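You operate a simulated robot arm through the tools that you are given. There is no shell and no other tool. Be economical: measure what you need, move in short steps, check, and stop when the job is done.

Carry out the task below with a simulated two-armed robot. There is one attempt and no reset: what you move stays moved.

Task
Wipe up the spill on the laundry counter top with the striped cloth and put it back.

Only the result counts: the job must be done as asked and must still hold three seconds after the hand-in. Knocking over, shifting, dropping, spilling or breaking anything else fails it. Flat cloth is picked up by pressing the open fingertips on it (5 to 10 N) and closing them slowly along it; thin cloth reads only 2 to 8 mm in the jaws.

Robot
Two 7-joint arms with two-finger parallel grippers on one trunk, on a base that drives. Base frame: it is fixed to the floor where the robot stands at the start and does not move with it; the origin is under the middle of the robot, x ahead of it, y to its left, z up. Lengths are in m, angles in rad, forces in N, time in s.
The left shoulder is at the start at [0.05, 0.161, 1.173], the right one opposite. Places, roughly: striped cloth [0.5, 0, 0.9]. Payload 3.43 kg a hand.
The TCP of each hand is the grasp point between the finger pads, 0.03 m short of the fingertips. In the tool frame z runs along the fingers and y along their closing line. Largest opening 0.094 m; finger width 0.028, thickness 0.01; the body of the gripper, 0.05 by 0.096 m, starts 0.055 m behind the TCP.
Orientation is told as [roll, pitch, yaw] about the base's x, y, z axes, in that order, counted from this pose: with the fingers straight down and closing along the base's y, the tool's x points along the base's -x, its y along +y and its z along -z.

Tools
- The arms move only by the tool step_arm. It takes "left_steps", "right_steps" or both (then of equal length, played together; a hand with none holds still); each is a list of rows, each a list of 3 entries, a list of its own where there are three numbers: the shift along the base's x, y, z in m, then the turn, a rotation vector about the base's x, y, z in degrees, then the gripper command, from -1 (fully open) to 1 (shut), values between in proportion. In form: [[[x, y, z], [rx, ry, rz], hand], ...]. A call has 1 to 12 rows; each row shifts and turns the commanded pose from where the row before left it. A row lasts 0.2 s, in which the tool goes at most 0.05 m and 0.15 rad; a call with a longer step from one row to the next is refused whole, and so is a gripper value outside its range. A pose out of reach is approached as far as the arm can. The call stops where the force on the tool passes 40 N (or 10 N more than at its start, if that is more) or the arm is blocked; 0.2 s more then pass. The fingers move at their own pace (about 0.045 m/s each) and stop on an object; they squeeze with about 42 N. The grip force told is the motor's: it shows also when the fingers shut on nothing. Time passes only in rows, and 0.2 s behind the last, so rows that do not move let the fingers close. The reply holds the time, the measured pose of the TCP, the force on the tool along the base axes, the opening and the grip force, in the units named above and with some noise, with the torque about the TCP (base axes, N m) and any sound that the robot's microphone picked up.
- Cameras (640 x 400 px; columns grow to the right, rows downward): "scene" is now at [0.1261, -0.0279, 1.2988]; the picture's right is [-0.33, -0.94, 0.00], its down [-0.52, 0.18, -0.83] and it looks along [0.79, -0.28, -0.55] (base axes); focal length 230 px, centre (320, 200). "left" rides on the left gripper at [0.076, -0.014, -0.102] in its tool frame; the picture's right is [0.18, 0.98, 0.00], its down [-0.75, 0.14, -0.64] and it looks along [-0.63, 0.12, 0.77] (tool axes); focal length 243 px, centre (320, 200). "right" rides on the right gripper at [0.076, 0.014, -0.102] in its tool frame; the picture's right is [-0.18, 0.98, 0.00], its down [-0.75, -0.14, -0.64] and it looks along [-0.63, -0.12, 0.77] (tool axes); focal length 243 px, centre (320, 200). There is no depth. A picture from a camera that has moved, and an enlarged one, comes with that camera's place and axes in the base frame and with its lens.
- grab_frame(camera): a new picture of that camera. It takes no simulated time.
- slide_trunk(by): slides the trunk up (or, below 0, down) by that many m; the arms and the scene camera ride with it, the base frame stays. It gives what a move gives, with no picture.
- roll_base(legs): drives the robot by 1 to 6 legs, each [ahead, left, turn to the left] in m, m and rad, along the robot's own axes; the way and the turn of a leg run together, so that a leg with both is an arc; at most 1.5 m and 3.142 rad a leg. The arms and the cameras ride along, it lands a little off, and it stops where it bumps. It gives what a move gives.
- aim_head(pan, tilt): turns the head with the scene camera to pan (to the left, within 1.396 rad either way) and tilt (down, from -0.506 to 1.204), counted from straight ahead of the robot. It gives what a move gives.
- close_up(camera, box): a new picture of the part [left, top, right, bottom] of that camera's present view, enlarged. It takes no simulated time.
- close_job(): hands the job in; it is judged then, once.

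Go step by step. Nothing tells you exact positions but the pictures and the camera data: compare them with the known pose of the tool, close in by small moves and look again before you grip or let go. The budget is 120 turns and 100 pictures, counting those below and the enlarged ones. Unless the task says otherwise, let go and move clear before handing in, and close with one line.

The tools are called after ">>>" as name(argument=value, ...) on one line, values as JSON. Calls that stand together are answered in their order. step_arm: Moves the arms, as the interface text tells. Its arguments: {"type":"object","properties":{"left_steps":{"type":"array","items":{"type":"array"}},"right_steps":{"type":"array","items":{"type":"array"}}},"required":[]} The other tools are called the same way: slide_trunk (by) slides the trunk up or down; roll_base (legs) drives the base; aim_head (pan, tilt) turns the head that bears the scene camera; grab_frame (camera) takes a picture; close_up (camera, box) takes an enlarged picture of a part of a camera's view; close_job () hands the job in.

At the start:

```text
time: 0.0
left_tcp_pos: [0.4067, 0.0522, 1.0902]
left_ee_rot: [-0.002, -0.001, 0.002]
left_force: [-0.6, 0.0, 0.0]
left_ft_torque: [0.01, -0.02, 0.0]
left_gripper_width: 0.094
left_gripper_force: 0.0
right_tcp_pos: [0.3742, -0.2888, 1.1362]
right_ee_rot: [0.0, 0.001, 0.0]
right_force: [-0.1, -0.7, 0.2]
right_ft_torque: [0.03, 0.01, 0.02]
right_gripper_width: 0.094
right_gripper_force: 0.1
trunk travel left (down, up): [-0.2, 0.067]
robot x, y, heading: [0.0009, -0.0039, -0.002]
head pan, tilt: [-0.337, 0.583]
```

scene: 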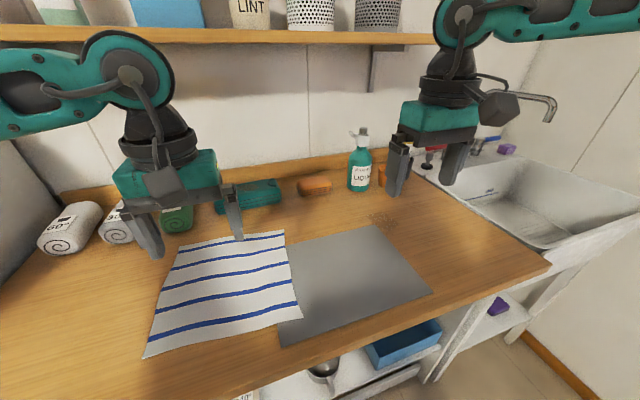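
right: 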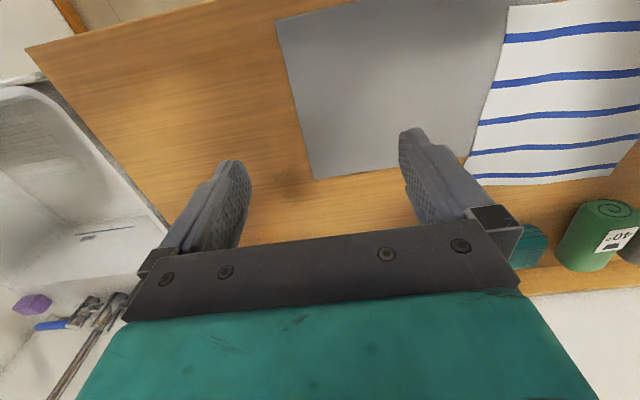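
left: 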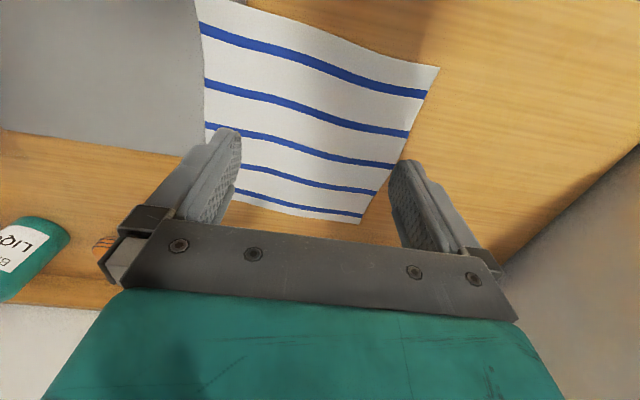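

I see the striped cloth spread at about x 0.38–0.69, y −0.10–0.20, and a faint mark near [0.60, −0.40] that may be the spill. I'll look closer before moving.

>>> close_up(camera="scene", box=[270, 150, 470, 275])

>>> close_up(camera="scene", box=[30, 170, 350, 370])

```text
3.20 times, centred on (370, 212) of scene
camera zoom: at [0.1261, -0.0279, 1.2988], right [-0.33, -0.94, 0.0], down [-0.52, 0.18, -0.83], along [0.79, -0.28, -0.55], focal length 735 px, centre (160, 160)
```

zoom: 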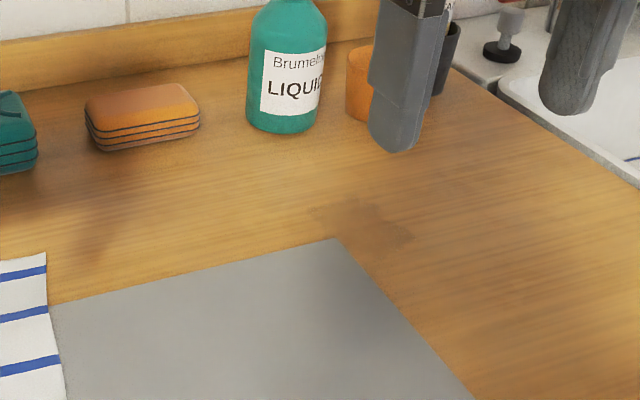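

```text
2.00 times, centred on (190, 270) of scene
camera zoom: at [0.1261, -0.0279, 1.2988], right [-0.33, -0.94, 0.0], down [-0.52, 0.18, -0.83], along [0.79, -0.28, -0.55], focal length 459 px, centre (580, 60)
```

zoom: 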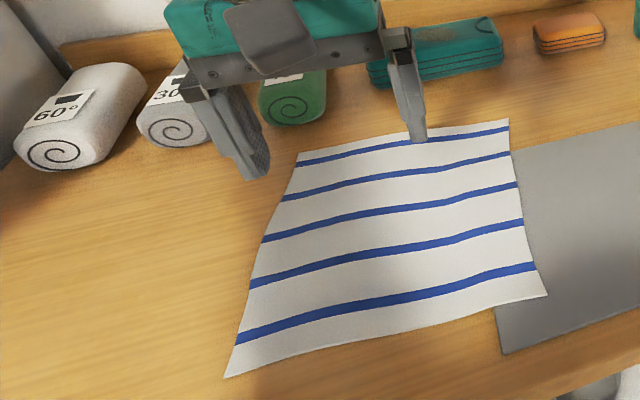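

The spill is a faint brownish patch centred near [0.60, −0.405], about 9 cm wide, just off the grey mat's corner and clear of the bottle at about [0.78, −0.41]. I'll move the left arm out of the way and bring the right hand over the right-hand edge of the cloth.

>>> step_arm(left_steps=[[[-0.012, 0.045, 0.005], [0, 0, 0], -1], [[-0.012, 0.045, 0.005], [0, 0, 0], -1], [[-0.012, 0.045, 0.005], [0, 0, 0], -1], [[-0.012, 0.045, 0.005], [0, 0, 0], -1], [[-0.012, 0.045, 0.005], [0, 0, 0], -1], [[-0.012, 0.045, 0.005], [0, 0, 0], -1], [[-0.012, 0.03, 0.005], [0, 0, 0], -1], [[0, 0, 0], [0, 0, 0], -1]], right_steps=[[[0.019, 0.03, -0.018], [0, 0, 0], -0.28], [[0.019, 0.03, -0.018], [0, 0, 0], -0.28], [[0.019, 0.03, -0.018], [0, 0, 0], -0.28], [[0.019, 0.03, -0.018], [0, 0, 0], -0.28], [[0.019, 0.03, -0.018], [0, 0, 0], -0.28], [[0.019, 0.03, -0.018], [0, 0, 0], -0.28], [[0.019, 0.03, -0.018], [0, 0, 0], -0.28], [[0.019, 0.03, -0.018], [0, 0, 0], -0.28]])

>>> grab_frame(camera="scene")

>>> grab_frame(camera="right")

```text
time: 1.8
left_tcp_pos: [0.3216, 0.3531, 1.1249]
left_ee_rot: [-0.002, -0.001, 0.001]
left_force: [0.7, -0.8, -0.1]
left_ft_torque: [0.01, -0.04, 0.02]
left_gripper_width: 0.0939
left_gripper_force: 0.1
right_tcp_pos: [0.4619, -0.1417, 1.0214]
right_ee_rot: [-0.001, 0.0, -0.001]
right_force: [-0.4, -0.6, -0.4]
right_ft_torque: [0.05, -0.02, 0.0]
right_gripper_width: 0.0603
right_gripper_force: 0.1
right hand out of reach, approached as far as the arm can: row 6, 7, 8
trunk travel left (down, up): [-0.2, 0.067]
robot x, y, heading: [-0.002, 0.0018, -0.003]
head pan, tilt: [-0.337, 0.583]
```

```text
94 pictures are left
camera scene: at [0.1262, -0.0281, 1.2988], right [-0.33, -0.94, 0.0], down [-0.52, 0.18, -0.83], along [0.79, -0.28, -0.55], focal length 230 px, centre (320, 200)
```

scene: 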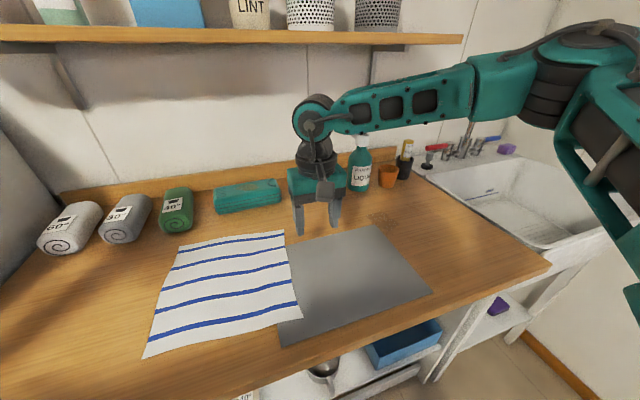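

```text
93 pictures are left
camera right: at [0.3851, -0.1263, 1.1223], right [0.18, 0.98, 0.0], down [0.75, -0.14, 0.64], along [0.63, -0.12, -0.77], focal length 243 px, centre (320, 200)
```

right: 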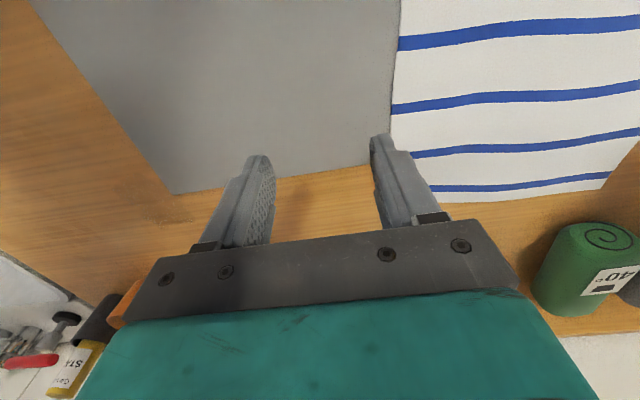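

The right hand stopped at about [0.46, −0.14, 1.02], reported out of reach there. The stated reach is for near the surface, so I'll go lower and try again in smaller moves.

>>> step_arm(right_steps=[[[0, 0, -0.035], [0, 0, 0], -0.28], [[0, 0, -0.035], [0, 0, 0], -0.28], [[0.02, 0.02, 0], [0, 0, 0], -0.28], [[0.02, 0.02, 0], [0, 0, 0], -0.28], [[0.02, 0.02, 0], [0, 0, 0], -0.28], [[0, 0.02, 0], [0, 0, 0], -0.28]])

```text
time: 3.2
left_tcp_pos: [0.3222, 0.3531, 1.1244]
left_ee_rot: [0.001, 0.0, 0.0]
left_force: [0.0, 0.5, 0.2]
left_ft_torque: [-0.04, 0.03, 0.03]
left_gripper_width: 0.094
left_gripper_force: 0.1
right_tcp_pos: [0.4593, -0.1493, 0.9906]
right_ee_rot: [0.004, 0.0, 0.001]
right_force: [0.7, 0.8, 0.4]
right_ft_torque: [-0.01, 0.01, -0.02]
right_gripper_width: 0.0602
right_gripper_force: 0.0
right hand out of reach, approached as far as the arm can: row 1, 2, 3, 4, 5, 6
trunk travel left (down, up): [-0.2, 0.067]
robot x, y, heading: [-0.0019, 0.003, -0.004]
head pan, tilt: [-0.337, 0.583]
```

The right arm does not reach further inward with the tool straight, so the base needs to shift left for the pick-up. I'll raise the right hand, draw the left hand in, then drive left about 0.16 m.

>>> step_arm(left_steps=[[[0.01, -0.03, 0], [0, 0, 0], -1], [[0.01, -0.03, 0], [0, 0, 0], -1], [[0.0, -0.03, 0], [0, 0, 0], -1]], right_steps=[[[-0.03, -0.02, 0.02], [0, 0, 0], -0.28], [[-0.03, -0.02, 0.02], [0, 0, 0], -0.28], [[-0.0, -0.02, 0.02], [0, 0, 0], -0.28]])

>>> aim_head(pan=1.0, tilt=0.5)

>>> grab_frame(camera="scene")

```text
time: 4.0
left_tcp_pos: [0.3427, 0.2599, 1.125]
left_ee_rot: [0.0, -0.001, 0.0]
left_force: [0.8, -0.4, 0.3]
left_ft_torque: [0.02, -0.04, 0.05]
left_gripper_width: 0.0939
left_gripper_force: 0.1
right_tcp_pos: [0.3964, -0.2103, 1.0498]
right_ee_rot: [-0.002, 0.002, 0.0]
right_force: [-0.1, -0.5, 0.3]
right_ft_torque: [0.02, 0.02, -0.01]
right_gripper_width: 0.0601
right_gripper_force: 0.0
trunk travel left (down, up): [-0.2, 0.067]
robot x, y, heading: [-0.0013, 0.0012, 0.001]
head pan, tilt: [-0.337, 0.583]
```

```text
time: 5.5
left_tcp_pos: [0.3437, 0.2606, 1.1244]
left_ee_rot: [-0.001, 0.0, 0.001]
left_force: [0.1, 0.7, -0.2]
left_ft_torque: [0.01, 0.04, 0.0]
left_gripper_width: 0.094
left_gripper_force: 0.0
right_tcp_pos: [0.3978, -0.2072, 1.0491]
right_ee_rot: [0.0, 0.0, 0.001]
right_force: [-0.8, 0.2, -0.1]
right_ft_torque: [-0.01, 0.03, 0.02]
right_gripper_width: 0.06
right_gripper_force: 0.0
trunk travel left (down, up): [-0.2, 0.067]
robot x, y, heading: [0.0012, -0.002, -0.003]
head pan, tilt: [1.0, 0.499]
```

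```text
92 pictures are left
camera scene: at [0.0914, 0.078, 1.3064], right [0.84, -0.54, 0.0], down [-0.26, -0.4, -0.88], along [0.47, 0.74, -0.48], focal length 230 px, centre (320, 200)
```

scene: 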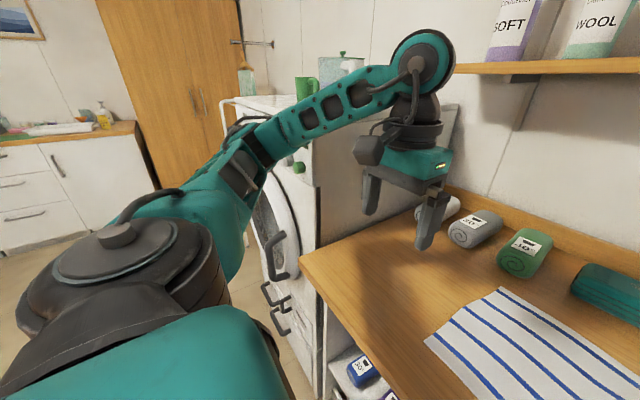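

A washer stands just left of the counter, so I shift only a little left and turn left slightly. That puts the cloth edge about 25° to the robot's right.

>>> roll_base(legs=[[0, 0.08, 0], [0, 0, 0.2]])

>>> aim_head(pan=-0.4, tilt=0.7)

>>> grab_frame(camera="scene")

```text
time: 7.3
left_tcp_pos: [0.2838, 0.4032, 1.1251]
left_ee_rot: [-0.001, 0.0, 0.199]
left_force: [-0.1, 0.4, 0.5]
left_ft_torque: [-0.01, 0.01, 0.02]
left_gripper_width: 0.0942
left_gripper_force: 0.0
right_tcp_pos: [0.4318, -0.0459, 1.0506]
right_ee_rot: [-0.002, 0.002, 0.201]
right_force: [-0.9, -0.1, -0.8]
right_ft_torque: [-0.02, 0.01, 0.04]
right_gripper_width: 0.0605
right_gripper_force: 0.0
trunk travel left (down, up): [-0.2, 0.067]
robot x, y, heading: [0.0006, 0.0787, 0.196]
head pan, tilt: [1.0, 0.499]
```

```text
time: 8.8
left_tcp_pos: [0.2838, 0.4019, 1.1241]
left_ee_rot: [0.002, 0.0, 0.198]
left_force: [0.4, -0.8, -0.3]
left_ft_torque: [-0.03, 0.01, -0.02]
left_gripper_width: 0.0941
left_gripper_force: 0.1
right_tcp_pos: [0.431, -0.046, 1.0502]
right_ee_rot: [0.0, 0.0, 0.2]
right_force: [0.5, -0.7, 0.5]
right_ft_torque: [0.01, -0.04, 0.02]
right_gripper_width: 0.0599
right_gripper_force: 0.0
trunk travel left (down, up): [-0.2, 0.067]
robot x, y, heading: [0.0006, 0.0786, 0.199]
head pan, tilt: [-0.4, 0.7]
```

```text
91 pictures are left
camera scene: at [0.1246, 0.072, 1.2887], right [-0.2, -0.98, 0.0], down [-0.63, 0.13, -0.77], along [0.75, -0.15, -0.64], focal length 230 px, centre (320, 200)
```

scene: 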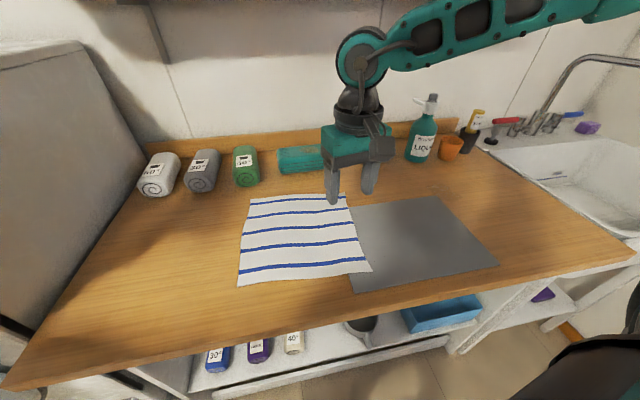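

Cloth corners re-measured: right edge runs from [0.64, −0.108] to [0.38, −0.092]. I'll bring the right hand above [0.52, −0.055], just inside that edge.

>>> step_arm(right_steps=[[[0.018, -0.002, -0.028], [0, 0, 0], -0.28], [[0.018, -0.002, -0.028], [0, 0, 0], -0.28], [[0.018, -0.002, -0.028], [0, 0, 0], -0.28], [[0.018, -0.002, -0.028], [0, 0, 0], -0.28], [[0.018, -0.002, -0.028], [0, 0, 0], -0.28]])

>>> grab_frame(camera="right")

>>> close_up(camera="scene", box=[230, 120, 430, 290])

```text
time: 9.9
left_tcp_pos: [0.2839, 0.4028, 1.1258]
left_ee_rot: [-0.001, -0.001, 0.198]
left_force: [-0.1, 0.3, -0.3]
left_ft_torque: [0.03, 0.03, 0.0]
left_gripper_width: 0.0938
left_gripper_force: 0.0
right_tcp_pos: [0.5049, -0.0531, 0.9345]
right_ee_rot: [-0.002, 0.009, 0.191]
right_force: [-11.7, -1.0, 20.3]
right_ft_torque: [-0.58, 0.01, -0.31]
right_gripper_width: 0.0593
right_gripper_force: 0.0
trunk travel left (down, up): [-0.2, 0.067]
robot x, y, heading: [0.0027, 0.0805, 0.198]
head pan, tilt: [-0.4, 0.7]
stopped in row 5 (right hand): the force on the tool passed its limit (the readings are from after the stop); the commanded pose is now the measured one
```

```text
90 pictures are left
camera right: at [0.4275, -0.052, 1.0376], right [-0.01, 1.0, 0.0], down [0.77, 0.01, 0.64], along [0.64, 0.0, -0.77], focal length 243 px, centre (320, 200)
```

right: 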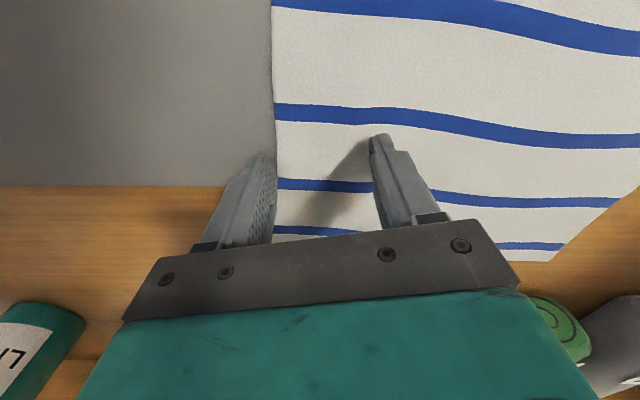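

```text
2.35 times, centred on (330, 205) of scene
camera zoom: at [0.1234, 0.072, 1.2891], right [-0.2, -0.98, 0.0], down [-0.63, 0.13, -0.77], along [0.75, -0.15, -0.64], focal length 540 px, centre (296, 188)
```

zoom: 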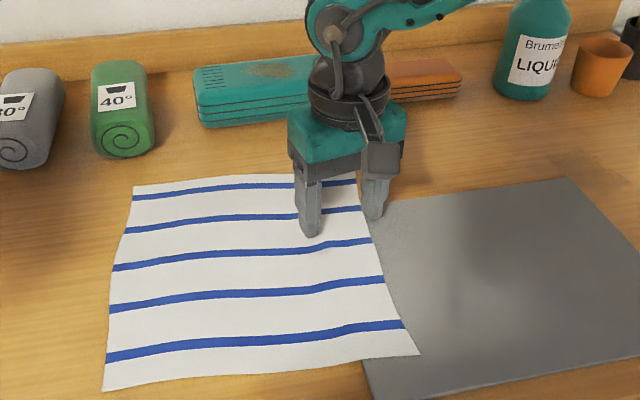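

The hand met 20 N at tip height about 0.905, higher than the counter should be. I'll hold still for a row and read the force again.

>>> step_arm(right_steps=[[[0, 0, 0.0], [0, 0, 0], -0.28]])

>>> close_up(camera="scene", box=[300, 140, 420, 240])

```text
time: 10.3
left_tcp_pos: [0.2812, 0.403, 1.125]
left_ee_rot: [-0.002, -0.002, 0.199]
left_force: [-0.3, 0.6, 0.5]
left_ft_torque: [-0.02, 0.01, 0.04]
left_gripper_width: 0.0939
left_gripper_force: 0.0
right_tcp_pos: [0.5049, -0.0527, 0.9356]
right_ee_rot: [-0.002, 0.004, 0.194]
right_force: [-9.1, -1.2, 20.0]
right_ft_torque: [-0.59, -0.05, -0.33]
right_gripper_width: 0.0593
right_gripper_force: 0.1
trunk travel left (down, up): [-0.2, 0.067]
robot x, y, heading: [-0.003, 0.081, 0.196]
head pan, tilt: [-0.4, 0.7]
```

```text
4.00 times, centred on (360, 190) of scene
camera zoom: at [0.1219, 0.0722, 1.2892], right [-0.2, -0.98, 0.0], down [-0.63, 0.13, -0.77], along [0.75, -0.15, -0.64], focal length 919 px, centre (160, 240)
```

zoom: 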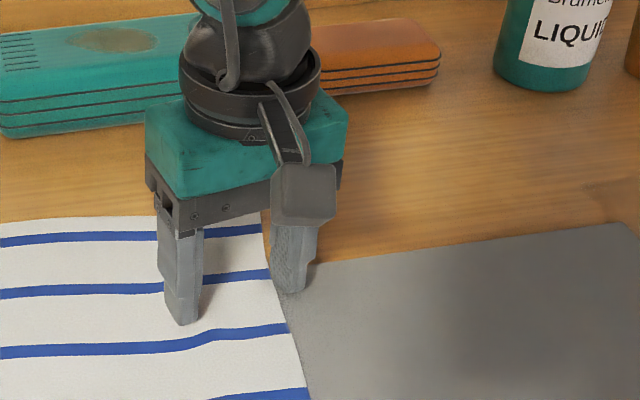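

The force and torque place the contact at the right fingertip, at z ≈ 0.905. Triangulating the stripes and the mat edge between the two cameras gives about 0.905 too, so the work surface here is near 0.90, not 0.852. That puts the cloth's right edge at x 0.35–0.58, y ≈ −0.08 and the spill near [0.546, −0.362]. I'll ease off, tilt slightly so both tips touch, and read the force.

>>> step_arm(right_steps=[[[-0.01, 0, 0.006], [0, 0, 0], -0.28], [[0, 0, 0.0], [-1, 0, 0], -0.28]])

>>> step_arm(right_steps=[[[0, 0, -0.002], [0, 0, 0], -0.28], [[0, 0, 0], [0, 0, 0], -0.28]])

```text
time: 10.9
left_tcp_pos: [0.2849, 0.4024, 1.1239]
left_ee_rot: [0.0, 0.001, 0.2]
left_force: [-0.8, 0.7, -0.1]
left_ft_torque: [0.02, 0.04, 0.01]
left_gripper_width: 0.0939
left_gripper_force: 0.0
right_tcp_pos: [0.4966, -0.0546, 0.937]
right_ee_rot: [-0.018, 0.015, 0.195]
right_force: [0.1, 1.1, -0.7]
right_ft_torque: [-0.03, 0.0, -0.01]
right_gripper_width: 0.06
right_gripper_force: 0.1
trunk travel left (down, up): [-0.2, 0.067]
robot x, y, heading: [-0.0024, 0.0785, 0.202]
head pan, tilt: [-0.4, 0.7]
```

```text
time: 11.6
left_tcp_pos: [0.2842, 0.4022, 1.1242]
left_ee_rot: [-0.001, 0.001, 0.198]
left_force: [0.0, -0.8, -1.3]
left_ft_torque: [0.02, 0.01, -0.01]
left_gripper_width: 0.0939
left_gripper_force: 0.2
right_tcp_pos: [0.4974, -0.0542, 0.9359]
right_ee_rot: [-0.018, 0.012, 0.194]
right_force: [0.0, -0.5, -0.6]
right_ft_torque: [-0.03, 0.01, -0.01]
right_gripper_width: 0.0602
right_gripper_force: 0.1
trunk travel left (down, up): [-0.2, 0.067]
robot x, y, heading: [-0.0028, 0.079, 0.2]
head pan, tilt: [-0.4, 0.7]
```

>>> step_arm(right_steps=[[[0, 0, -0.002], [0, 0, 0], -0.28], [[0, 0, 0], [0, 0, 0], -0.28]])

>>> step_arm(right_steps=[[[0, 0, -0.002], [0, 0, 0], -0.28], [[0, 0, 0], [0, 0, 0], -0.28]])

```text
time: 12.2
left_tcp_pos: [0.2844, 0.4024, 1.1232]
left_ee_rot: [0.0, 0.0, 0.199]
left_force: [-0.1, 0.0, 0.6]
left_ft_torque: [-0.02, -0.01, 0.01]
left_gripper_width: 0.0942
left_gripper_force: 0.0
right_tcp_pos: [0.4958, -0.054, 0.9347]
right_ee_rot: [-0.019, 0.01, 0.194]
right_force: [-0.5, -1.1, 3.6]
right_ft_torque: [-0.11, -0.07, 0.0]
right_gripper_width: 0.0605
right_gripper_force: 0.7
trunk travel left (down, up): [-0.2, 0.067]
robot x, y, heading: [-0.0037, 0.0787, 0.199]
head pan, tilt: [-0.4, 0.7]
```

```text
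time: 12.8
left_tcp_pos: [0.2831, 0.4037, 1.1245]
left_ee_rot: [0.0, 0.001, 0.198]
left_force: [-0.1, 0.0, 0.3]
left_ft_torque: [0.01, -0.01, -0.01]
left_gripper_width: 0.094
left_gripper_force: 0.0
right_tcp_pos: [0.4954, -0.0532, 0.9348]
right_ee_rot: [-0.02, 0.009, 0.194]
right_force: [-1.3, -2.1, 14.0]
right_ft_torque: [-0.46, -0.23, -0.06]
right_gripper_width: 0.0611
right_gripper_force: 0.6
trunk travel left (down, up): [-0.2, 0.067]
robot x, y, heading: [-0.0022, 0.0788, 0.198]
head pan, tilt: [-0.4, 0.7]
```

Still only the right tip bears (about 14 N); the far-left cloth corner triangulates to z ≈ 0.900, so the left tip is only a few mm short. I'll ease up, tilt a further 2°, and press again.

>>> step_arm(right_steps=[[[0, 0, 0.003], [-2, 0, 0], -0.28], [[0, 0, 0], [0, 0, 0], -0.28]])

>>> step_arm(right_steps=[[[0, 0, -0.002], [0, 0, 0], -0.28], [[0, 0, 0], [0, 0, 0], -0.28]])

```text
time: 13.3
left_tcp_pos: [0.2849, 0.4015, 1.1243]
left_ee_rot: [0.0, 0.001, 0.198]
left_force: [0.8, 0.3, 0.7]
left_ft_torque: [-0.04, -0.02, -0.01]
left_gripper_width: 0.0941
left_gripper_force: 0.1
right_tcp_pos: [0.4966, -0.0544, 0.9345]
right_ee_rot: [-0.051, 0.019, 0.193]
right_force: [0.3, 2.6, 0.5]
right_ft_torque: [0.1, -0.06, -0.08]
right_gripper_width: 0.0616
right_gripper_force: 1.1
trunk travel left (down, up): [-0.2, 0.067]
robot x, y, heading: [-0.0013, 0.081, 0.198]
head pan, tilt: [-0.4, 0.7]
```

```text
time: 13.9
left_tcp_pos: [0.2835, 0.4019, 1.1238]
left_ee_rot: [0.0, 0.0, 0.198]
left_force: [0.2, 0.0, 0.9]
left_ft_torque: [-0.02, -0.03, 0.02]
left_gripper_width: 0.0938
left_gripper_force: 0.0
right_tcp_pos: [0.496, -0.0532, 0.9335]
right_ee_rot: [-0.052, 0.016, 0.193]
right_force: [-0.4, 3.0, 2.2]
right_ft_torque: [0.17, 0.03, -0.05]
right_gripper_width: 0.0613
right_gripper_force: 1.2
trunk travel left (down, up): [-0.2, 0.067]
robot x, y, heading: [0.0011, 0.0764, 0.2]
head pan, tilt: [-0.4, 0.7]
```

>>> step_arm(right_steps=[[[0, 0, -0.001], [0.5, 0, 0], -0.28], [[0, 0, 0], [0, 0, 0], -0.28]])

```text
time: 14.6
left_tcp_pos: [0.2833, 0.4034, 1.1243]
left_ee_rot: [0.001, 0.001, 0.199]
left_force: [0.1, -0.8, 0.0]
left_ft_torque: [-0.02, -0.01, -0.03]
left_gripper_width: 0.0943
left_gripper_force: 0.1
right_tcp_pos: [0.4964, -0.0532, 0.9325]
right_ee_rot: [-0.045, 0.015, 0.193]
right_force: [0.1, 1.8, 6.0]
right_ft_torque: [0.3, 0.04, 0.0]
right_gripper_width: 0.0609
right_gripper_force: 0.9
trunk travel left (down, up): [-0.2, 0.067]
robot x, y, heading: [-0.0029, 0.0747, 0.199]
head pan, tilt: [-0.4, 0.7]
```

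>>> step_arm(right_steps=[[[0, 0, 0], [0.7, 0, 0], -0.28], [[0, 0, 0], [0, 0, 0], -0.28]])

```text
time: 15.2
left_tcp_pos: [0.2833, 0.403, 1.125]
left_ee_rot: [0.0, -0.002, 0.199]
left_force: [-0.2, -0.3, 0.1]
left_ft_torque: [0.02, 0.0, 0.0]
left_gripper_width: 0.0937
left_gripper_force: 0.1
right_tcp_pos: [0.4962, -0.0533, 0.9343]
right_ee_rot: [-0.035, 0.012, 0.195]
right_force: [-0.3, 0.7, 7.7]
right_ft_torque: [-0.18, -0.13, -0.05]
right_gripper_width: 0.0609
right_gripper_force: 0.7
trunk travel left (down, up): [-0.2, 0.067]
robot x, y, heading: [0.0003, 0.0792, 0.199]
head pan, tilt: [-0.4, 0.7]
```

Contact is now nearly shared at about 8 N. I'll correct slightly and close the fingers slowly.

>>> step_arm(right_steps=[[[0, 0, 0], [-0.35, 0, 0], -0.28], [[0, 0, 0], [0, 0, 0], -0.15], [[0, 0, 0], [0, 0, 0], 0.0], [[0, 0, 0], [0, 0, 0], 0.15], [[0, 0, 0], [0, 0, 0], 0.3], [[0, 0, 0], [0, 0, 0], 0.45], [[0, 0, 0], [0, 0, 0], 0.6], [[0, 0, 0], [0, 0, 0], 0.75], [[0, 0, 0], [0, 0, 0], 0.9], [[0, 0, 0], [0, 0, 0], 1], [[0, 0, 0], [0, 0, 0], 1]])

>>> grab_frame(camera="right")

>>> close_up(camera="scene", box=[230, 120, 430, 290])

```text
time: 17.6
left_tcp_pos: [0.2835, 0.4052, 1.1239]
left_ee_rot: [-0.003, 0.0, 0.199]
left_force: [-0.5, -0.2, 0.0]
left_ft_torque: [-0.01, -0.03, 0.01]
left_gripper_width: 0.094
left_gripper_force: 0.0
right_tcp_pos: [0.4953, -0.0499, 0.9327]
right_ee_rot: [-0.035, 0.013, 0.196]
right_force: [-10.7, 31.3, -7.1]
right_ft_torque: [-0.27, -0.79, -0.87]
right_gripper_width: 0.0483
right_gripper_force: 41.8
trunk travel left (down, up): [-0.2, 0.067]
robot x, y, heading: [0.0008, 0.0777, 0.195]
head pan, tilt: [-0.4, 0.7]
```

```text
87 pictures are left
camera right: at [0.4178, -0.045, 1.0357], right [-0.01, 1.0, -0.04], down [0.77, 0.03, 0.64], along [0.64, -0.02, -0.77], focal length 243 px, centre (320, 200)
```

right: 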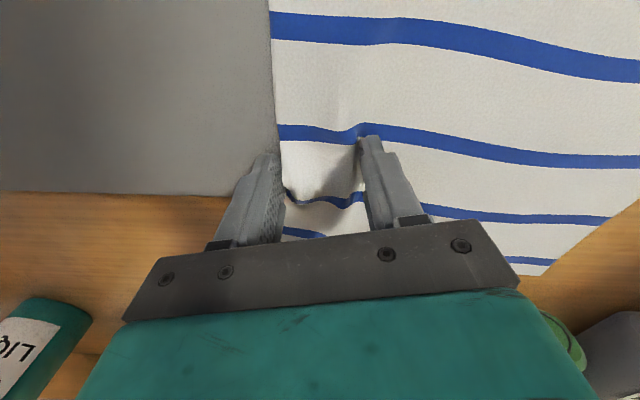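

```text
2.35 times, centred on (330, 205) of scene
camera zoom: at [0.1238, 0.0751, 1.2887], right [-0.2, -0.98, 0.0], down [-0.63, 0.13, -0.77], along [0.75, -0.15, -0.64], focal length 540 px, centre (296, 188)
```

zoom: 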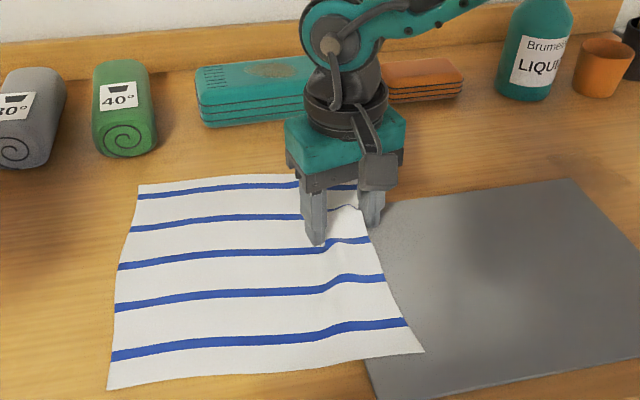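

The fingers stalled at 48 mm with 31 N sideways. The left finger is catching the mat's edge under the cloth, so I'll open and lift at once and check whether the mat moved. I'll then grip at the cloth's near edge instead, which lies wholly on wood.

>>> step_arm(right_steps=[[[0, 0, 0], [0, 0, 0], 0.0], [[0, 0, 0], [0, 0, 0], -0.28], [[0, 0, 0.02], [0, 0, 0], -0.28], [[0, 0, 0.04], [0, 0, 0], -0.28], [[0, 0, 0.03], [0, 0, 0], -0.28]])

>>> grab_frame(camera="scene")

>>> grab_frame(camera="right")

```text
time: 18.8
left_tcp_pos: [0.2846, 0.402, 1.1235]
left_ee_rot: [-0.001, 0.001, 0.199]
left_force: [-0.3, 0.1, 0.8]
left_ft_torque: [-0.01, -0.02, -0.02]
left_gripper_width: 0.094
left_gripper_force: 0.1
right_tcp_pos: [0.497, -0.0543, 1.0231]
right_ee_rot: [-0.039, 0.016, 0.195]
right_force: [0.4, 0.7, -0.5]
right_ft_torque: [-0.03, -0.01, 0.01]
right_gripper_width: 0.0603
right_gripper_force: 0.0
trunk travel left (down, up): [-0.2, 0.067]
robot x, y, heading: [-0.001, 0.081, 0.199]
head pan, tilt: [-0.4, 0.7]
```

```text
85 pictures are left
camera scene: at [0.1244, 0.0718, 1.2887], right [-0.2, -0.98, 0.0], down [-0.63, 0.13, -0.77], along [0.75, -0.15, -0.64], focal length 230 px, centre (320, 200)
```

scene: 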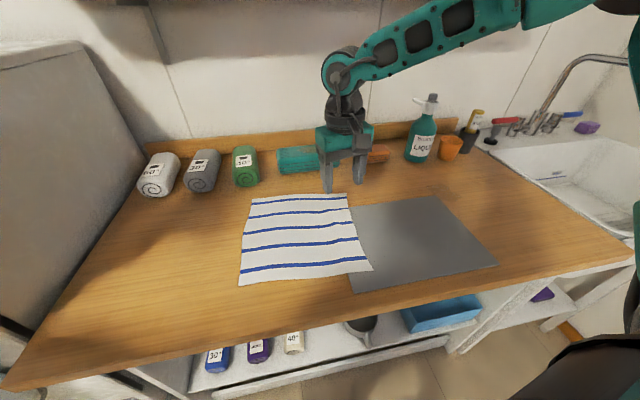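

```text
84 pictures are left
camera right: at [0.4189, -0.0491, 1.1256], right [-0.01, 1.0, -0.04], down [0.77, 0.03, 0.63], along [0.64, -0.03, -0.77], focal length 243 px, centre (320, 200)
```

right: 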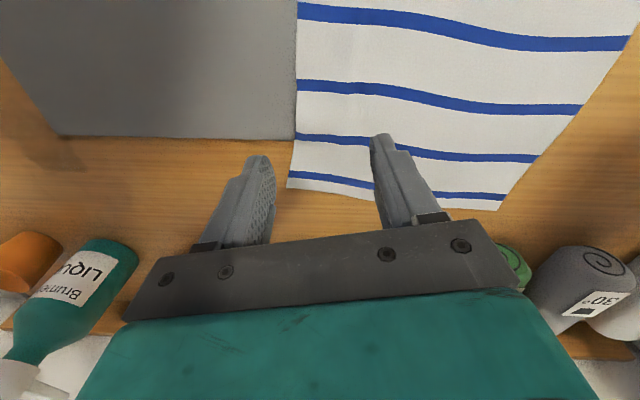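

The mat looks unmoved within about a pixel. Next I'll move above the near edge of the cloth, around [0.385, 0.04].

>>> step_arm(right_steps=[[[-0.028, 0.024, -0.012], [2, -0.9, 0], -0.28], [[-0.028, 0.024, -0.012], [0, 0, 0], -0.28], [[-0.028, 0.024, -0.012], [0, 0, 0], -0.28], [[-0.028, 0.022, -0.012], [0, 0, 0], -0.28], [[0, 0, 0], [0, 0, 0], -0.28]])

>>> grab_frame(camera="right")

>>> close_up(camera="scene", box=[200, 150, 520, 350])

```text
time: 19.9
left_tcp_pos: [0.2842, 0.4037, 1.1239]
left_ee_rot: [0.0, 0.001, 0.197]
left_force: [0.0, -0.1, -0.7]
left_ft_torque: [0.01, 0.0, 0.01]
left_gripper_width: 0.0939
left_gripper_force: 0.1
right_tcp_pos: [0.3856, 0.0404, 0.9744]
right_ee_rot: [-0.007, -0.007, 0.195]
right_force: [-0.7, -0.9, -0.3]
right_ft_torque: [0.0, 0.0, -0.01]
right_gripper_width: 0.0601
right_gripper_force: 0.0
trunk travel left (down, up): [-0.2, 0.067]
robot x, y, heading: [-0.0034, 0.0802, 0.194]
head pan, tilt: [-0.4, 0.7]
```

```text
83 pictures are left
camera right: at [0.3055, 0.0417, 1.0753], right [-0.01, 1.0, -0.01], down [0.76, 0.01, 0.65], along [0.65, 0.0, -0.76], focal length 243 px, centre (320, 200)
```

right: 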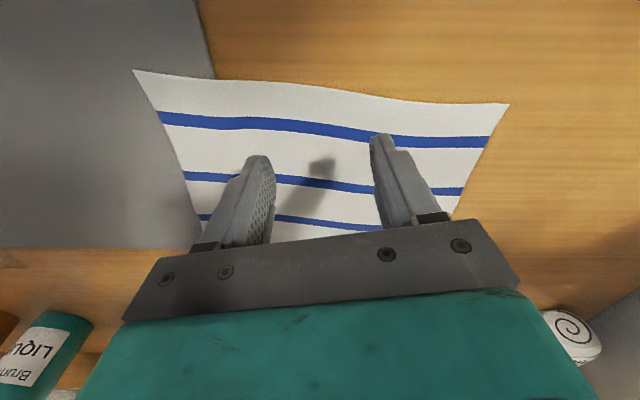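

```text
2.00 times, centred on (360, 250) of scene
camera zoom: at [0.1246, 0.0717, 1.2887], right [-0.2, -0.98, 0.0], down [-0.63, 0.13, -0.77], along [0.75, -0.15, -0.64], focal length 459 px, centre (240, 100)
```

zoom: 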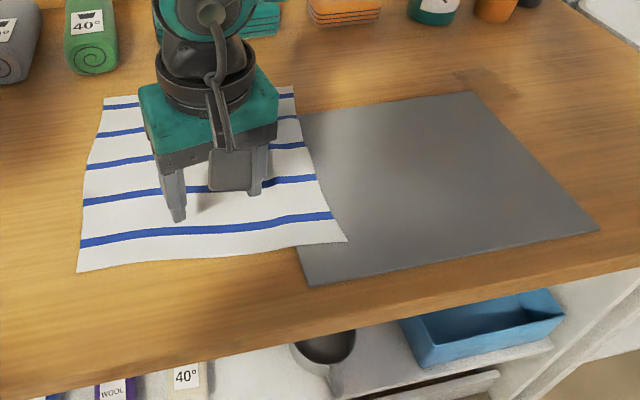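

The cloth's near edge is at x ≈ 0.353 here. I'll shift 1 cm nearer and lower to just above contact.

>>> step_arm(right_steps=[[[-0.01, 0.003, -0.02], [0.4, 0.4, 0], -0.28], [[0, 0, -0.017], [0, 0, 0], -0.28], [[0, 0, -0.002], [0, 0, 0], -0.28], [[0, 0, 0], [0, 0, 0], -0.28]])

>>> step_arm(right_steps=[[[0, 0, -0.003], [0, 0, 0], -0.28], [[0, 0, 0], [0, 0, 0], -0.28]])

```text
time: 20.9
left_tcp_pos: [0.2852, 0.4034, 1.125]
left_ee_rot: [0.0, -0.001, 0.199]
left_force: [0.9, 0.8, 0.5]
left_ft_torque: [-0.01, 0.02, -0.02]
left_gripper_width: 0.0939
left_gripper_force: 0.0
right_tcp_pos: [0.3736, 0.0284, 0.9419]
right_ee_rot: [0.005, 0.0, 0.193]
right_force: [-0.1, -0.1, -0.7]
right_ft_torque: [-0.01, 0.03, 0.0]
right_gripper_width: 0.0602
right_gripper_force: 0.0
right hand out of reach, approached as far as the arm can: row 1, 2
trunk travel left (down, up): [-0.2, 0.067]
robot x, y, heading: [0.0008, 0.0826, 0.194]
head pan, tilt: [-0.4, 0.7]
```

```text
time: 21.6
left_tcp_pos: [0.2834, 0.4035, 1.1243]
left_ee_rot: [-0.001, -0.001, 0.198]
left_force: [0.2, 0.7, -0.3]
left_ft_torque: [-0.01, 0.0, 0.0]
left_gripper_width: 0.0941
left_gripper_force: 0.0
right_tcp_pos: [0.3752, 0.0269, 0.9395]
right_ee_rot: [0.002, -0.002, 0.194]
right_force: [-0.4, -0.4, 0.2]
right_ft_torque: [-0.04, 0.0, -0.04]
right_gripper_width: 0.0602
right_gripper_force: 0.1
trunk travel left (down, up): [-0.2, 0.067]
robot x, y, heading: [-0.0035, 0.0823, 0.201]
head pan, tilt: [-0.4, 0.7]
```

>>> step_arm(right_steps=[[[0, 0, -0.003], [0, 0, 0], -0.28], [[0, 0, -0.002], [0, 0, 0], -0.28], [[0, 0, 0], [0, 0, 0], -0.28]])

>>> step_arm(right_steps=[[[0, 0, -0.002], [0, 0, 0], -0.28], [[0, 0, 0], [0, 0, 0], -0.28]])

```text
time: 22.4
left_tcp_pos: [0.2841, 0.4021, 1.124]
left_ee_rot: [0.0, 0.001, 0.199]
left_force: [-0.3, -0.2, 0.5]
left_ft_torque: [0.01, -0.03, 0.02]
left_gripper_width: 0.0943
left_gripper_force: 0.2
right_tcp_pos: [0.3744, 0.0262, 0.9355]
right_ee_rot: [0.004, -0.001, 0.195]
right_force: [-0.2, -0.1, -0.8]
right_ft_torque: [0.02, 0.01, -0.01]
right_gripper_width: 0.0602
right_gripper_force: 0.1
right hand out of reach, approached as far as the arm can: row 1
trunk travel left (down, up): [-0.2, 0.067]
robot x, y, heading: [-0.0034, 0.0795, 0.196]
head pan, tilt: [-0.4, 0.7]
```

```text
time: 22.9
left_tcp_pos: [0.2847, 0.4025, 1.1243]
left_ee_rot: [0.0, 0.0, 0.2]
left_force: [0.0, 0.9, 0.2]
left_ft_torque: [0.01, 0.03, 0.02]
left_gripper_width: 0.0941
left_gripper_force: 0.0
right_tcp_pos: [0.3731, 0.0246, 0.9352]
right_ee_rot: [0.001, -0.002, 0.193]
right_force: [-0.8, -0.6, -0.4]
right_ft_torque: [0.0, 0.0, 0.01]
right_gripper_width: 0.0602
right_gripper_force: 0.1
trunk travel left (down, up): [-0.2, 0.067]
robot x, y, heading: [0.0024, 0.0771, 0.202]
head pan, tilt: [-0.4, 0.7]
```

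The arm is at its inward limit here and drifts as it descends. I'll raise it, turn the base a bit more left, and come back down with margin.

>>> step_arm(right_steps=[[[0, -0.01, 0.04], [0, 0, 0], -0.28], [[0, 0, 0.02], [0, 0, 0], -0.28]])

>>> roll_base(legs=[[0, 0.02, 0.13]])

>>> grab_frame(camera="right")

```text
time: 23.6
left_tcp_pos: [0.2839, 0.4031, 1.1244]
left_ee_rot: [0.0, 0.001, 0.199]
left_force: [0.6, 0.5, 0.1]
left_ft_torque: [-0.02, -0.02, 0.0]
left_gripper_width: 0.094
left_gripper_force: 0.1
right_tcp_pos: [0.3748, 0.016, 0.9937]
right_ee_rot: [0.001, 0.001, 0.193]
right_force: [0.1, -0.6, 0.5]
right_ft_torque: [-0.02, 0.02, -0.02]
right_gripper_width: 0.0602
right_gripper_force: 0.1
trunk travel left (down, up): [-0.2, 0.067]
robot x, y, heading: [0.0004, 0.078, 0.199]
head pan, tilt: [-0.4, 0.7]
```

```text
time: 24.5
left_tcp_pos: [0.2334, 0.4569, 1.1236]
left_ee_rot: [0.0, 0.001, 0.329]
left_force: [-0.8, 0.0, -0.1]
left_ft_torque: [-0.01, -0.01, 0.02]
left_gripper_width: 0.0941
left_gripper_force: 0.1
right_tcp_pos: [0.3749, 0.0858, 0.994]
right_ee_rot: [0.0, -0.002, 0.325]
right_force: [-0.2, -0.6, 0.3]
right_ft_torque: [0.0, -0.02, -0.01]
right_gripper_width: 0.0602
right_gripper_force: 0.2
trunk travel left (down, up): [-0.2, 0.067]
robot x, y, heading: [-0.0063, 0.0998, 0.328]
head pan, tilt: [-0.4, 0.7]
```

```text
81 pictures are left
camera right: at [0.2963, 0.0759, 1.0959], right [-0.14, 0.99, 0.0], down [0.76, 0.11, 0.64], along [0.64, 0.09, -0.77], focal length 243 px, centre (320, 200)
```

right: 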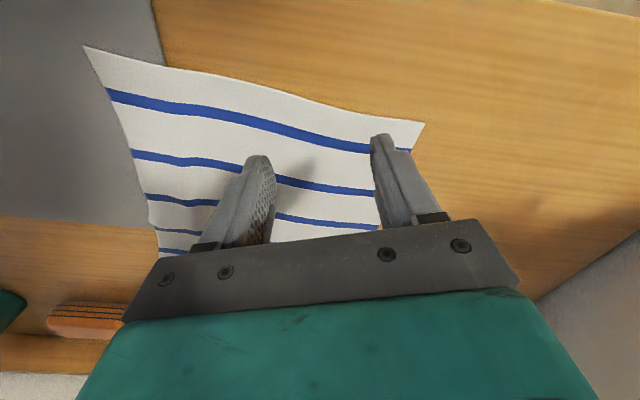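

>>> step_arm(right_steps=[[[-0.001, -0.02, -0.025], [0, 0, -4], -0.28], [[-0.001, -0.021, -0.025], [0, 0, -4], -0.28], [[0, 0, -0.006], [0, 0, 0], -0.28], [[0, 0, 0], [0, 0, 0], -0.28]])

>>> step_arm(right_steps=[[[0, 0, -0.003], [0, 0, 0], -0.28], [[0, 0, 0], [0, 0, 0], -0.28]])

>>> step_arm(right_steps=[[[0, 0, -0.002], [0, 0, 0], -0.28], [[0, 0, 0], [0, 0, 0], -0.28]])

```text
time: 25.5
left_tcp_pos: [0.2341, 0.4563, 1.1235]
left_ee_rot: [0.001, 0.0, 0.331]
left_force: [0.0, 0.2, 0.6]
left_ft_torque: [0.0, 0.01, 0.02]
left_gripper_width: 0.0943
left_gripper_force: 0.2
right_tcp_pos: [0.3717, 0.0439, 0.9376]
right_ee_rot: [0.001, -0.001, 0.185]
right_force: [-0.4, 0.6, 0.3]
right_ft_torque: [-0.02, -0.04, 0.0]
right_gripper_width: 0.0605
right_gripper_force: 0.1
trunk travel left (down, up): [-0.2, 0.067]
robot x, y, heading: [-0.0053, 0.0982, 0.334]
head pan, tilt: [-0.4, 0.7]
```

```text
time: 26.1
left_tcp_pos: [0.234, 0.457, 1.125]
left_ee_rot: [0.0, 0.0, 0.33]
left_force: [0.5, -1.0, 0.3]
left_ft_torque: [0.0, -0.02, 0.0]
left_gripper_width: 0.0939
left_gripper_force: 0.0
right_tcp_pos: [0.3729, 0.0442, 0.9363]
right_ee_rot: [0.001, -0.002, 0.186]
right_force: [-0.3, 0.6, 0.0]
right_ft_torque: [-0.02, 0.0, -0.02]
right_gripper_width: 0.0601
right_gripper_force: 0.0
trunk travel left (down, up): [-0.2, 0.067]
robot x, y, heading: [-0.0047, 0.0967, 0.33]
head pan, tilt: [-0.4, 0.7]
```

```text
time: 26.7
left_tcp_pos: [0.235, 0.4568, 1.1239]
left_ee_rot: [0.002, 0.0, 0.331]
left_force: [0.4, -0.3, -0.5]
left_ft_torque: [-0.01, -0.01, 0.02]
left_gripper_width: 0.0938
left_gripper_force: 0.0
right_tcp_pos: [0.3716, 0.0437, 0.9335]
right_ee_rot: [0.002, 0.0, 0.185]
right_force: [-0.2, -0.3, 0.2]
right_ft_torque: [-0.03, 0.02, 0.01]
right_gripper_width: 0.0601
right_gripper_force: 0.1
trunk travel left (down, up): [-0.2, 0.067]
robot x, y, heading: [-0.004, 0.0998, 0.333]
head pan, tilt: [-0.4, 0.7]
```

>>> step_arm(right_steps=[[[0, 0, -0.002], [0, 0, 0], -0.28], [[0, 0, 0], [0, 0, 0], -0.28]])

>>> step_arm(right_steps=[[[0, 0, -0.002], [0, 0, 0], -0.28], [[0, 0, 0], [0, 0, 0], -0.28]])

>>> step_arm(right_steps=[[[0, 0, -0.001], [0, 0, 0], -0.28], [[0, 0, 0], [0, 0, 0], -0.28]])

```text
time: 27.3
left_tcp_pos: [0.2349, 0.4561, 1.1239]
left_ee_rot: [0.0, 0.001, 0.331]
left_force: [-0.1, -0.6, -0.5]
left_ft_torque: [0.03, 0.05, 0.0]
left_gripper_width: 0.0939
left_gripper_force: 0.1
right_tcp_pos: [0.3713, 0.0444, 0.9303]
right_ee_rot: [0.001, -0.001, 0.185]
right_force: [-0.2, -1.1, 5.4]
right_ft_torque: [-0.02, 0.03, 0.03]
right_gripper_width: 0.06
right_gripper_force: 0.1
trunk travel left (down, up): [-0.2, 0.067]
robot x, y, heading: [-0.0025, 0.0961, 0.332]
head pan, tilt: [-0.4, 0.7]
```

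```text
time: 27.9
left_tcp_pos: [0.2345, 0.4549, 1.1261]
left_ee_rot: [0.0, -0.002, 0.331]
left_force: [0.1, 0.2, -0.9]
left_ft_torque: [0.01, 0.0, 0.01]
left_gripper_width: 0.0938
left_gripper_force: 0.0
right_tcp_pos: [0.3715, 0.0443, 0.9312]
right_ee_rot: [0.001, -0.006, 0.186]
right_force: [0.9, -5.6, 31.1]
right_ft_torque: [-0.37, 0.11, 0.1]
right_gripper_width: 0.0601
right_gripper_force: 0.3
trunk travel left (down, up): [-0.2, 0.067]
robot x, y, heading: [-0.0043, 0.1009, 0.332]
head pan, tilt: [-0.4, 0.7]
```

```text
time: 28.4
left_tcp_pos: [0.2334, 0.4557, 1.1244]
left_ee_rot: [0.0, 0.0, 0.33]
left_force: [0.1, -0.3, -0.4]
left_ft_torque: [0.01, -0.01, 0.02]
left_gripper_width: 0.0939
left_gripper_force: 0.2
right_tcp_pos: [0.3733, 0.0445, 0.9312]
right_ee_rot: [0.001, -0.009, 0.185]
right_force: [-2.5, -2.7, 21.3]
right_ft_torque: [-0.38, 0.2, -0.01]
right_gripper_width: 0.0603
right_gripper_force: 0.4
trunk travel left (down, up): [-0.2, 0.067]
robot x, y, heading: [-0.0057, 0.0972, 0.325]
head pan, tilt: [-0.4, 0.7]
stopped in row 2 (right hand): the force on the tool passed its limit (the readings are from after the stop); the commanded pose is now the measured one
```

Both tips bear evenly on wood here; the surface with cloth is at z ≈ 0.900. I pressed too hard, so I'll ease off to 5–10 N.

>>> step_arm(right_steps=[[[0, 0, 0.0015], [0, 0, 0], -0.28], [[0, 0, 0], [0, 0, 0], -0.28]])

```text
time: 29.0
left_tcp_pos: [0.2342, 0.4568, 1.1243]
left_ee_rot: [-0.001, 0.001, 0.329]
left_force: [0.5, -0.2, -0.8]
left_ft_torque: [0.0, 0.0, -0.01]
left_gripper_width: 0.094
left_gripper_force: 0.0
right_tcp_pos: [0.3726, 0.0452, 0.9303]
right_ee_rot: [0.003, -0.007, 0.185]
right_force: [-1.6, 0.6, 10.7]
right_ft_torque: [-0.06, 0.09, -0.08]
right_gripper_width: 0.06
right_gripper_force: 0.2
trunk travel left (down, up): [-0.2, 0.067]
robot x, y, heading: [-0.0064, 0.1017, 0.329]
head pan, tilt: [-0.4, 0.7]
```

>>> step_arm(right_steps=[[[0, 0, 0.0003], [0, 0, 0], -0.2], [[0, 0, 0], [0, 0, 0], -0.08], [[0, 0, 0], [0, 0, 0], 0.04], [[0, 0, 0], [0, 0, 0], 0.16], [[0, 0, 0], [0, 0, 0], 0.28], [[0, 0, 0], [0, 0, 0], 0.4], [[0, 0, 0], [0, 0, 0], 0.52], [[0, 0, 0], [0, 0, 0], 0.64], [[0, 0, 0], [0, 0, 0], 0.76], [[0, 0, 0], [0, 0, 0], 0.88], [[0, 0, 0], [0, 0, 0], 1], [[0, 0, 0], [0, 0, 0], 1]])

>>> grab_frame(camera="right")

```text
time: 31.6
left_tcp_pos: [0.2352, 0.4565, 1.1242]
left_ee_rot: [0.0, -0.002, 0.33]
left_force: [-0.1, -0.2, 0.3]
left_ft_torque: [0.03, -0.02, -0.01]
left_gripper_width: 0.094
left_gripper_force: 0.0
right_tcp_pos: [0.3733, 0.0453, 0.9324]
right_ee_rot: [0.003, -0.005, 0.185]
right_force: [0.9, -0.2, 2.6]
right_ft_torque: [0.0, 0.02, -0.01]
right_gripper_width: 0.0025
right_gripper_force: 37.8
trunk travel left (down, up): [-0.2, 0.067]
robot x, y, heading: [-0.0037, 0.0988, 0.327]
head pan, tilt: [-0.4, 0.7]
```

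```text
80 pictures are left
camera right: at [0.2943, 0.0456, 1.0332], right [0.0, 1.0, 0.0], down [0.76, 0.0, 0.65], along [0.65, 0.0, -0.76], focal length 243 px, centre (320, 200)
```

right: 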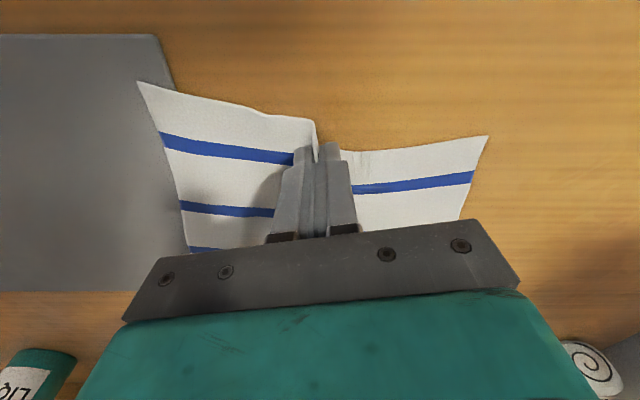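

The pleat is gripped (2.5 mm in the jaws); the release pose for putting it back is about [0.373, 0.045, 0.932]. I'll lift slightly and check the hold.

>>> step_arm(right_steps=[[[0, 0, 0.02], [0, 0, 0], 1], [[0.005, 0, 0.03], [0, 0, 0], 1], [[0.01, 0, 0.035], [0, 0, 0], 1], [[0.015, 0, 0.035], [0, 0, 0], 1], [[0.02, 0, 0.035], [0, 0, 0], 1], [[0.02, 0, 0.035], [0, 0, 0], 1]])

>>> grab_frame(camera="scene")

```text
time: 33.0
left_tcp_pos: [0.2333, 0.4579, 1.124]
left_ee_rot: [0.0, 0.001, 0.33]
left_force: [0.3, 0.4, -0.1]
left_ft_torque: [0.02, 0.01, -0.01]
left_gripper_width: 0.0941
left_gripper_force: 0.0
right_tcp_pos: [0.4436, 0.0444, 1.1219]
right_ee_rot: [0.002, -0.003, 0.187]
right_force: [-0.1, 0.1, 0.2]
right_ft_torque: [0.0, 0.03, -0.03]
right_gripper_width: 0.0028
right_gripper_force: 36.5
trunk travel left (down, up): [-0.2, 0.067]
robot x, y, heading: [-0.009, 0.0979, 0.326]
head pan, tilt: [-0.4, 0.7]
```

```text
79 pictures are left
camera scene: at [0.1196, 0.1072, 1.2886], right [-0.07, -1.0, 0.0], down [-0.64, 0.04, -0.76], along [0.76, -0.05, -0.64], focal length 230 px, centre (320, 200)
```

scene: 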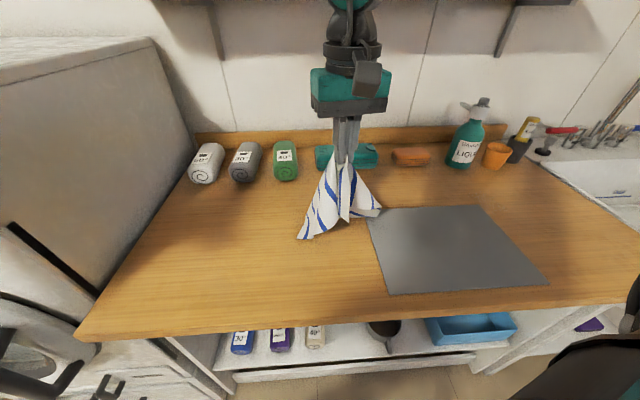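

The cloth is held and hangs clear. I'll raise it, turn the base back to straight ahead, and drive right so the spill is in the right hand's range.

>>> step_arm(right_steps=[[[-0.005, 0, 0.04], [0, 0, 0], 1], [[-0.005, 0, 0.04], [0, 0, 0], 1], [[-0.005, 0, 0.03], [0, 0, 0], 1]])

>>> roll_base(legs=[[0, 0, -0.326], [0, -0.228, 0]])

>>> grab_frame(camera="scene")

```text
time: 33.8
left_tcp_pos: [0.2344, 0.4565, 1.1245]
left_ee_rot: [0.001, 0.0, 0.33]
left_force: [-0.6, -0.5, 0.4]
left_ft_torque: [-0.01, -0.01, -0.01]
left_gripper_width: 0.0942
left_gripper_force: 0.0
right_tcp_pos: [0.4274, 0.0442, 1.2324]
right_ee_rot: [0.002, -0.005, 0.184]
right_force: [-0.2, -0.3, -0.5]
right_ft_torque: [-0.04, -0.01, 0.01]
right_gripper_width: 0.0024
right_gripper_force: 37.1
trunk travel left (down, up): [-0.2, 0.067]
robot x, y, heading: [-0.0018, 0.0994, 0.329]
head pan, tilt: [-0.4, 0.7]
```

```text
time: 36.5
left_tcp_pos: [0.3379, 0.1341, 1.125]
left_ee_rot: [0.0, 0.0, 0.0]
left_force: [0.1, 0.7, 0.3]
left_ft_torque: [-0.01, -0.01, -0.01]
left_gripper_width: 0.0941
left_gripper_force: 0.0
right_tcp_pos: [0.3874, -0.3187, 1.2312]
right_ee_rot: [0.001, -0.004, -0.145]
right_force: [0.3, -0.4, -0.6]
right_ft_torque: [-0.02, -0.01, 0.06]
right_gripper_width: 0.0026
right_gripper_force: 37.3
trunk travel left (down, up): [-0.2, 0.067]
robot x, y, heading: [-0.0043, -0.1247, 0.0]
head pan, tilt: [-0.4, 0.7]
```

```text
78 pictures are left
camera scene: at [0.1153, -0.1597, 1.2886], right [-0.39, -0.92, 0.0], down [-0.59, 0.25, -0.76], along [0.7, -0.3, -0.64], focal length 230 px, centre (320, 200)
```

scene: 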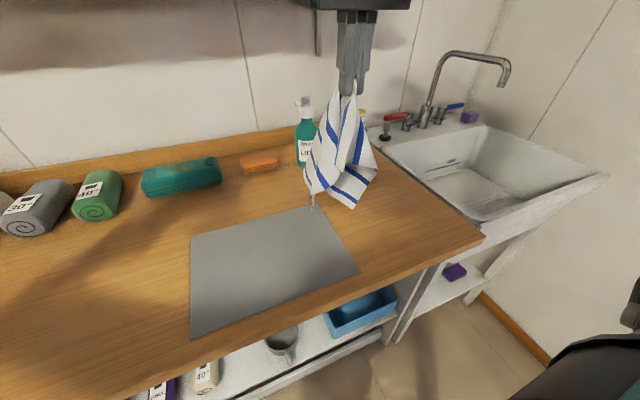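

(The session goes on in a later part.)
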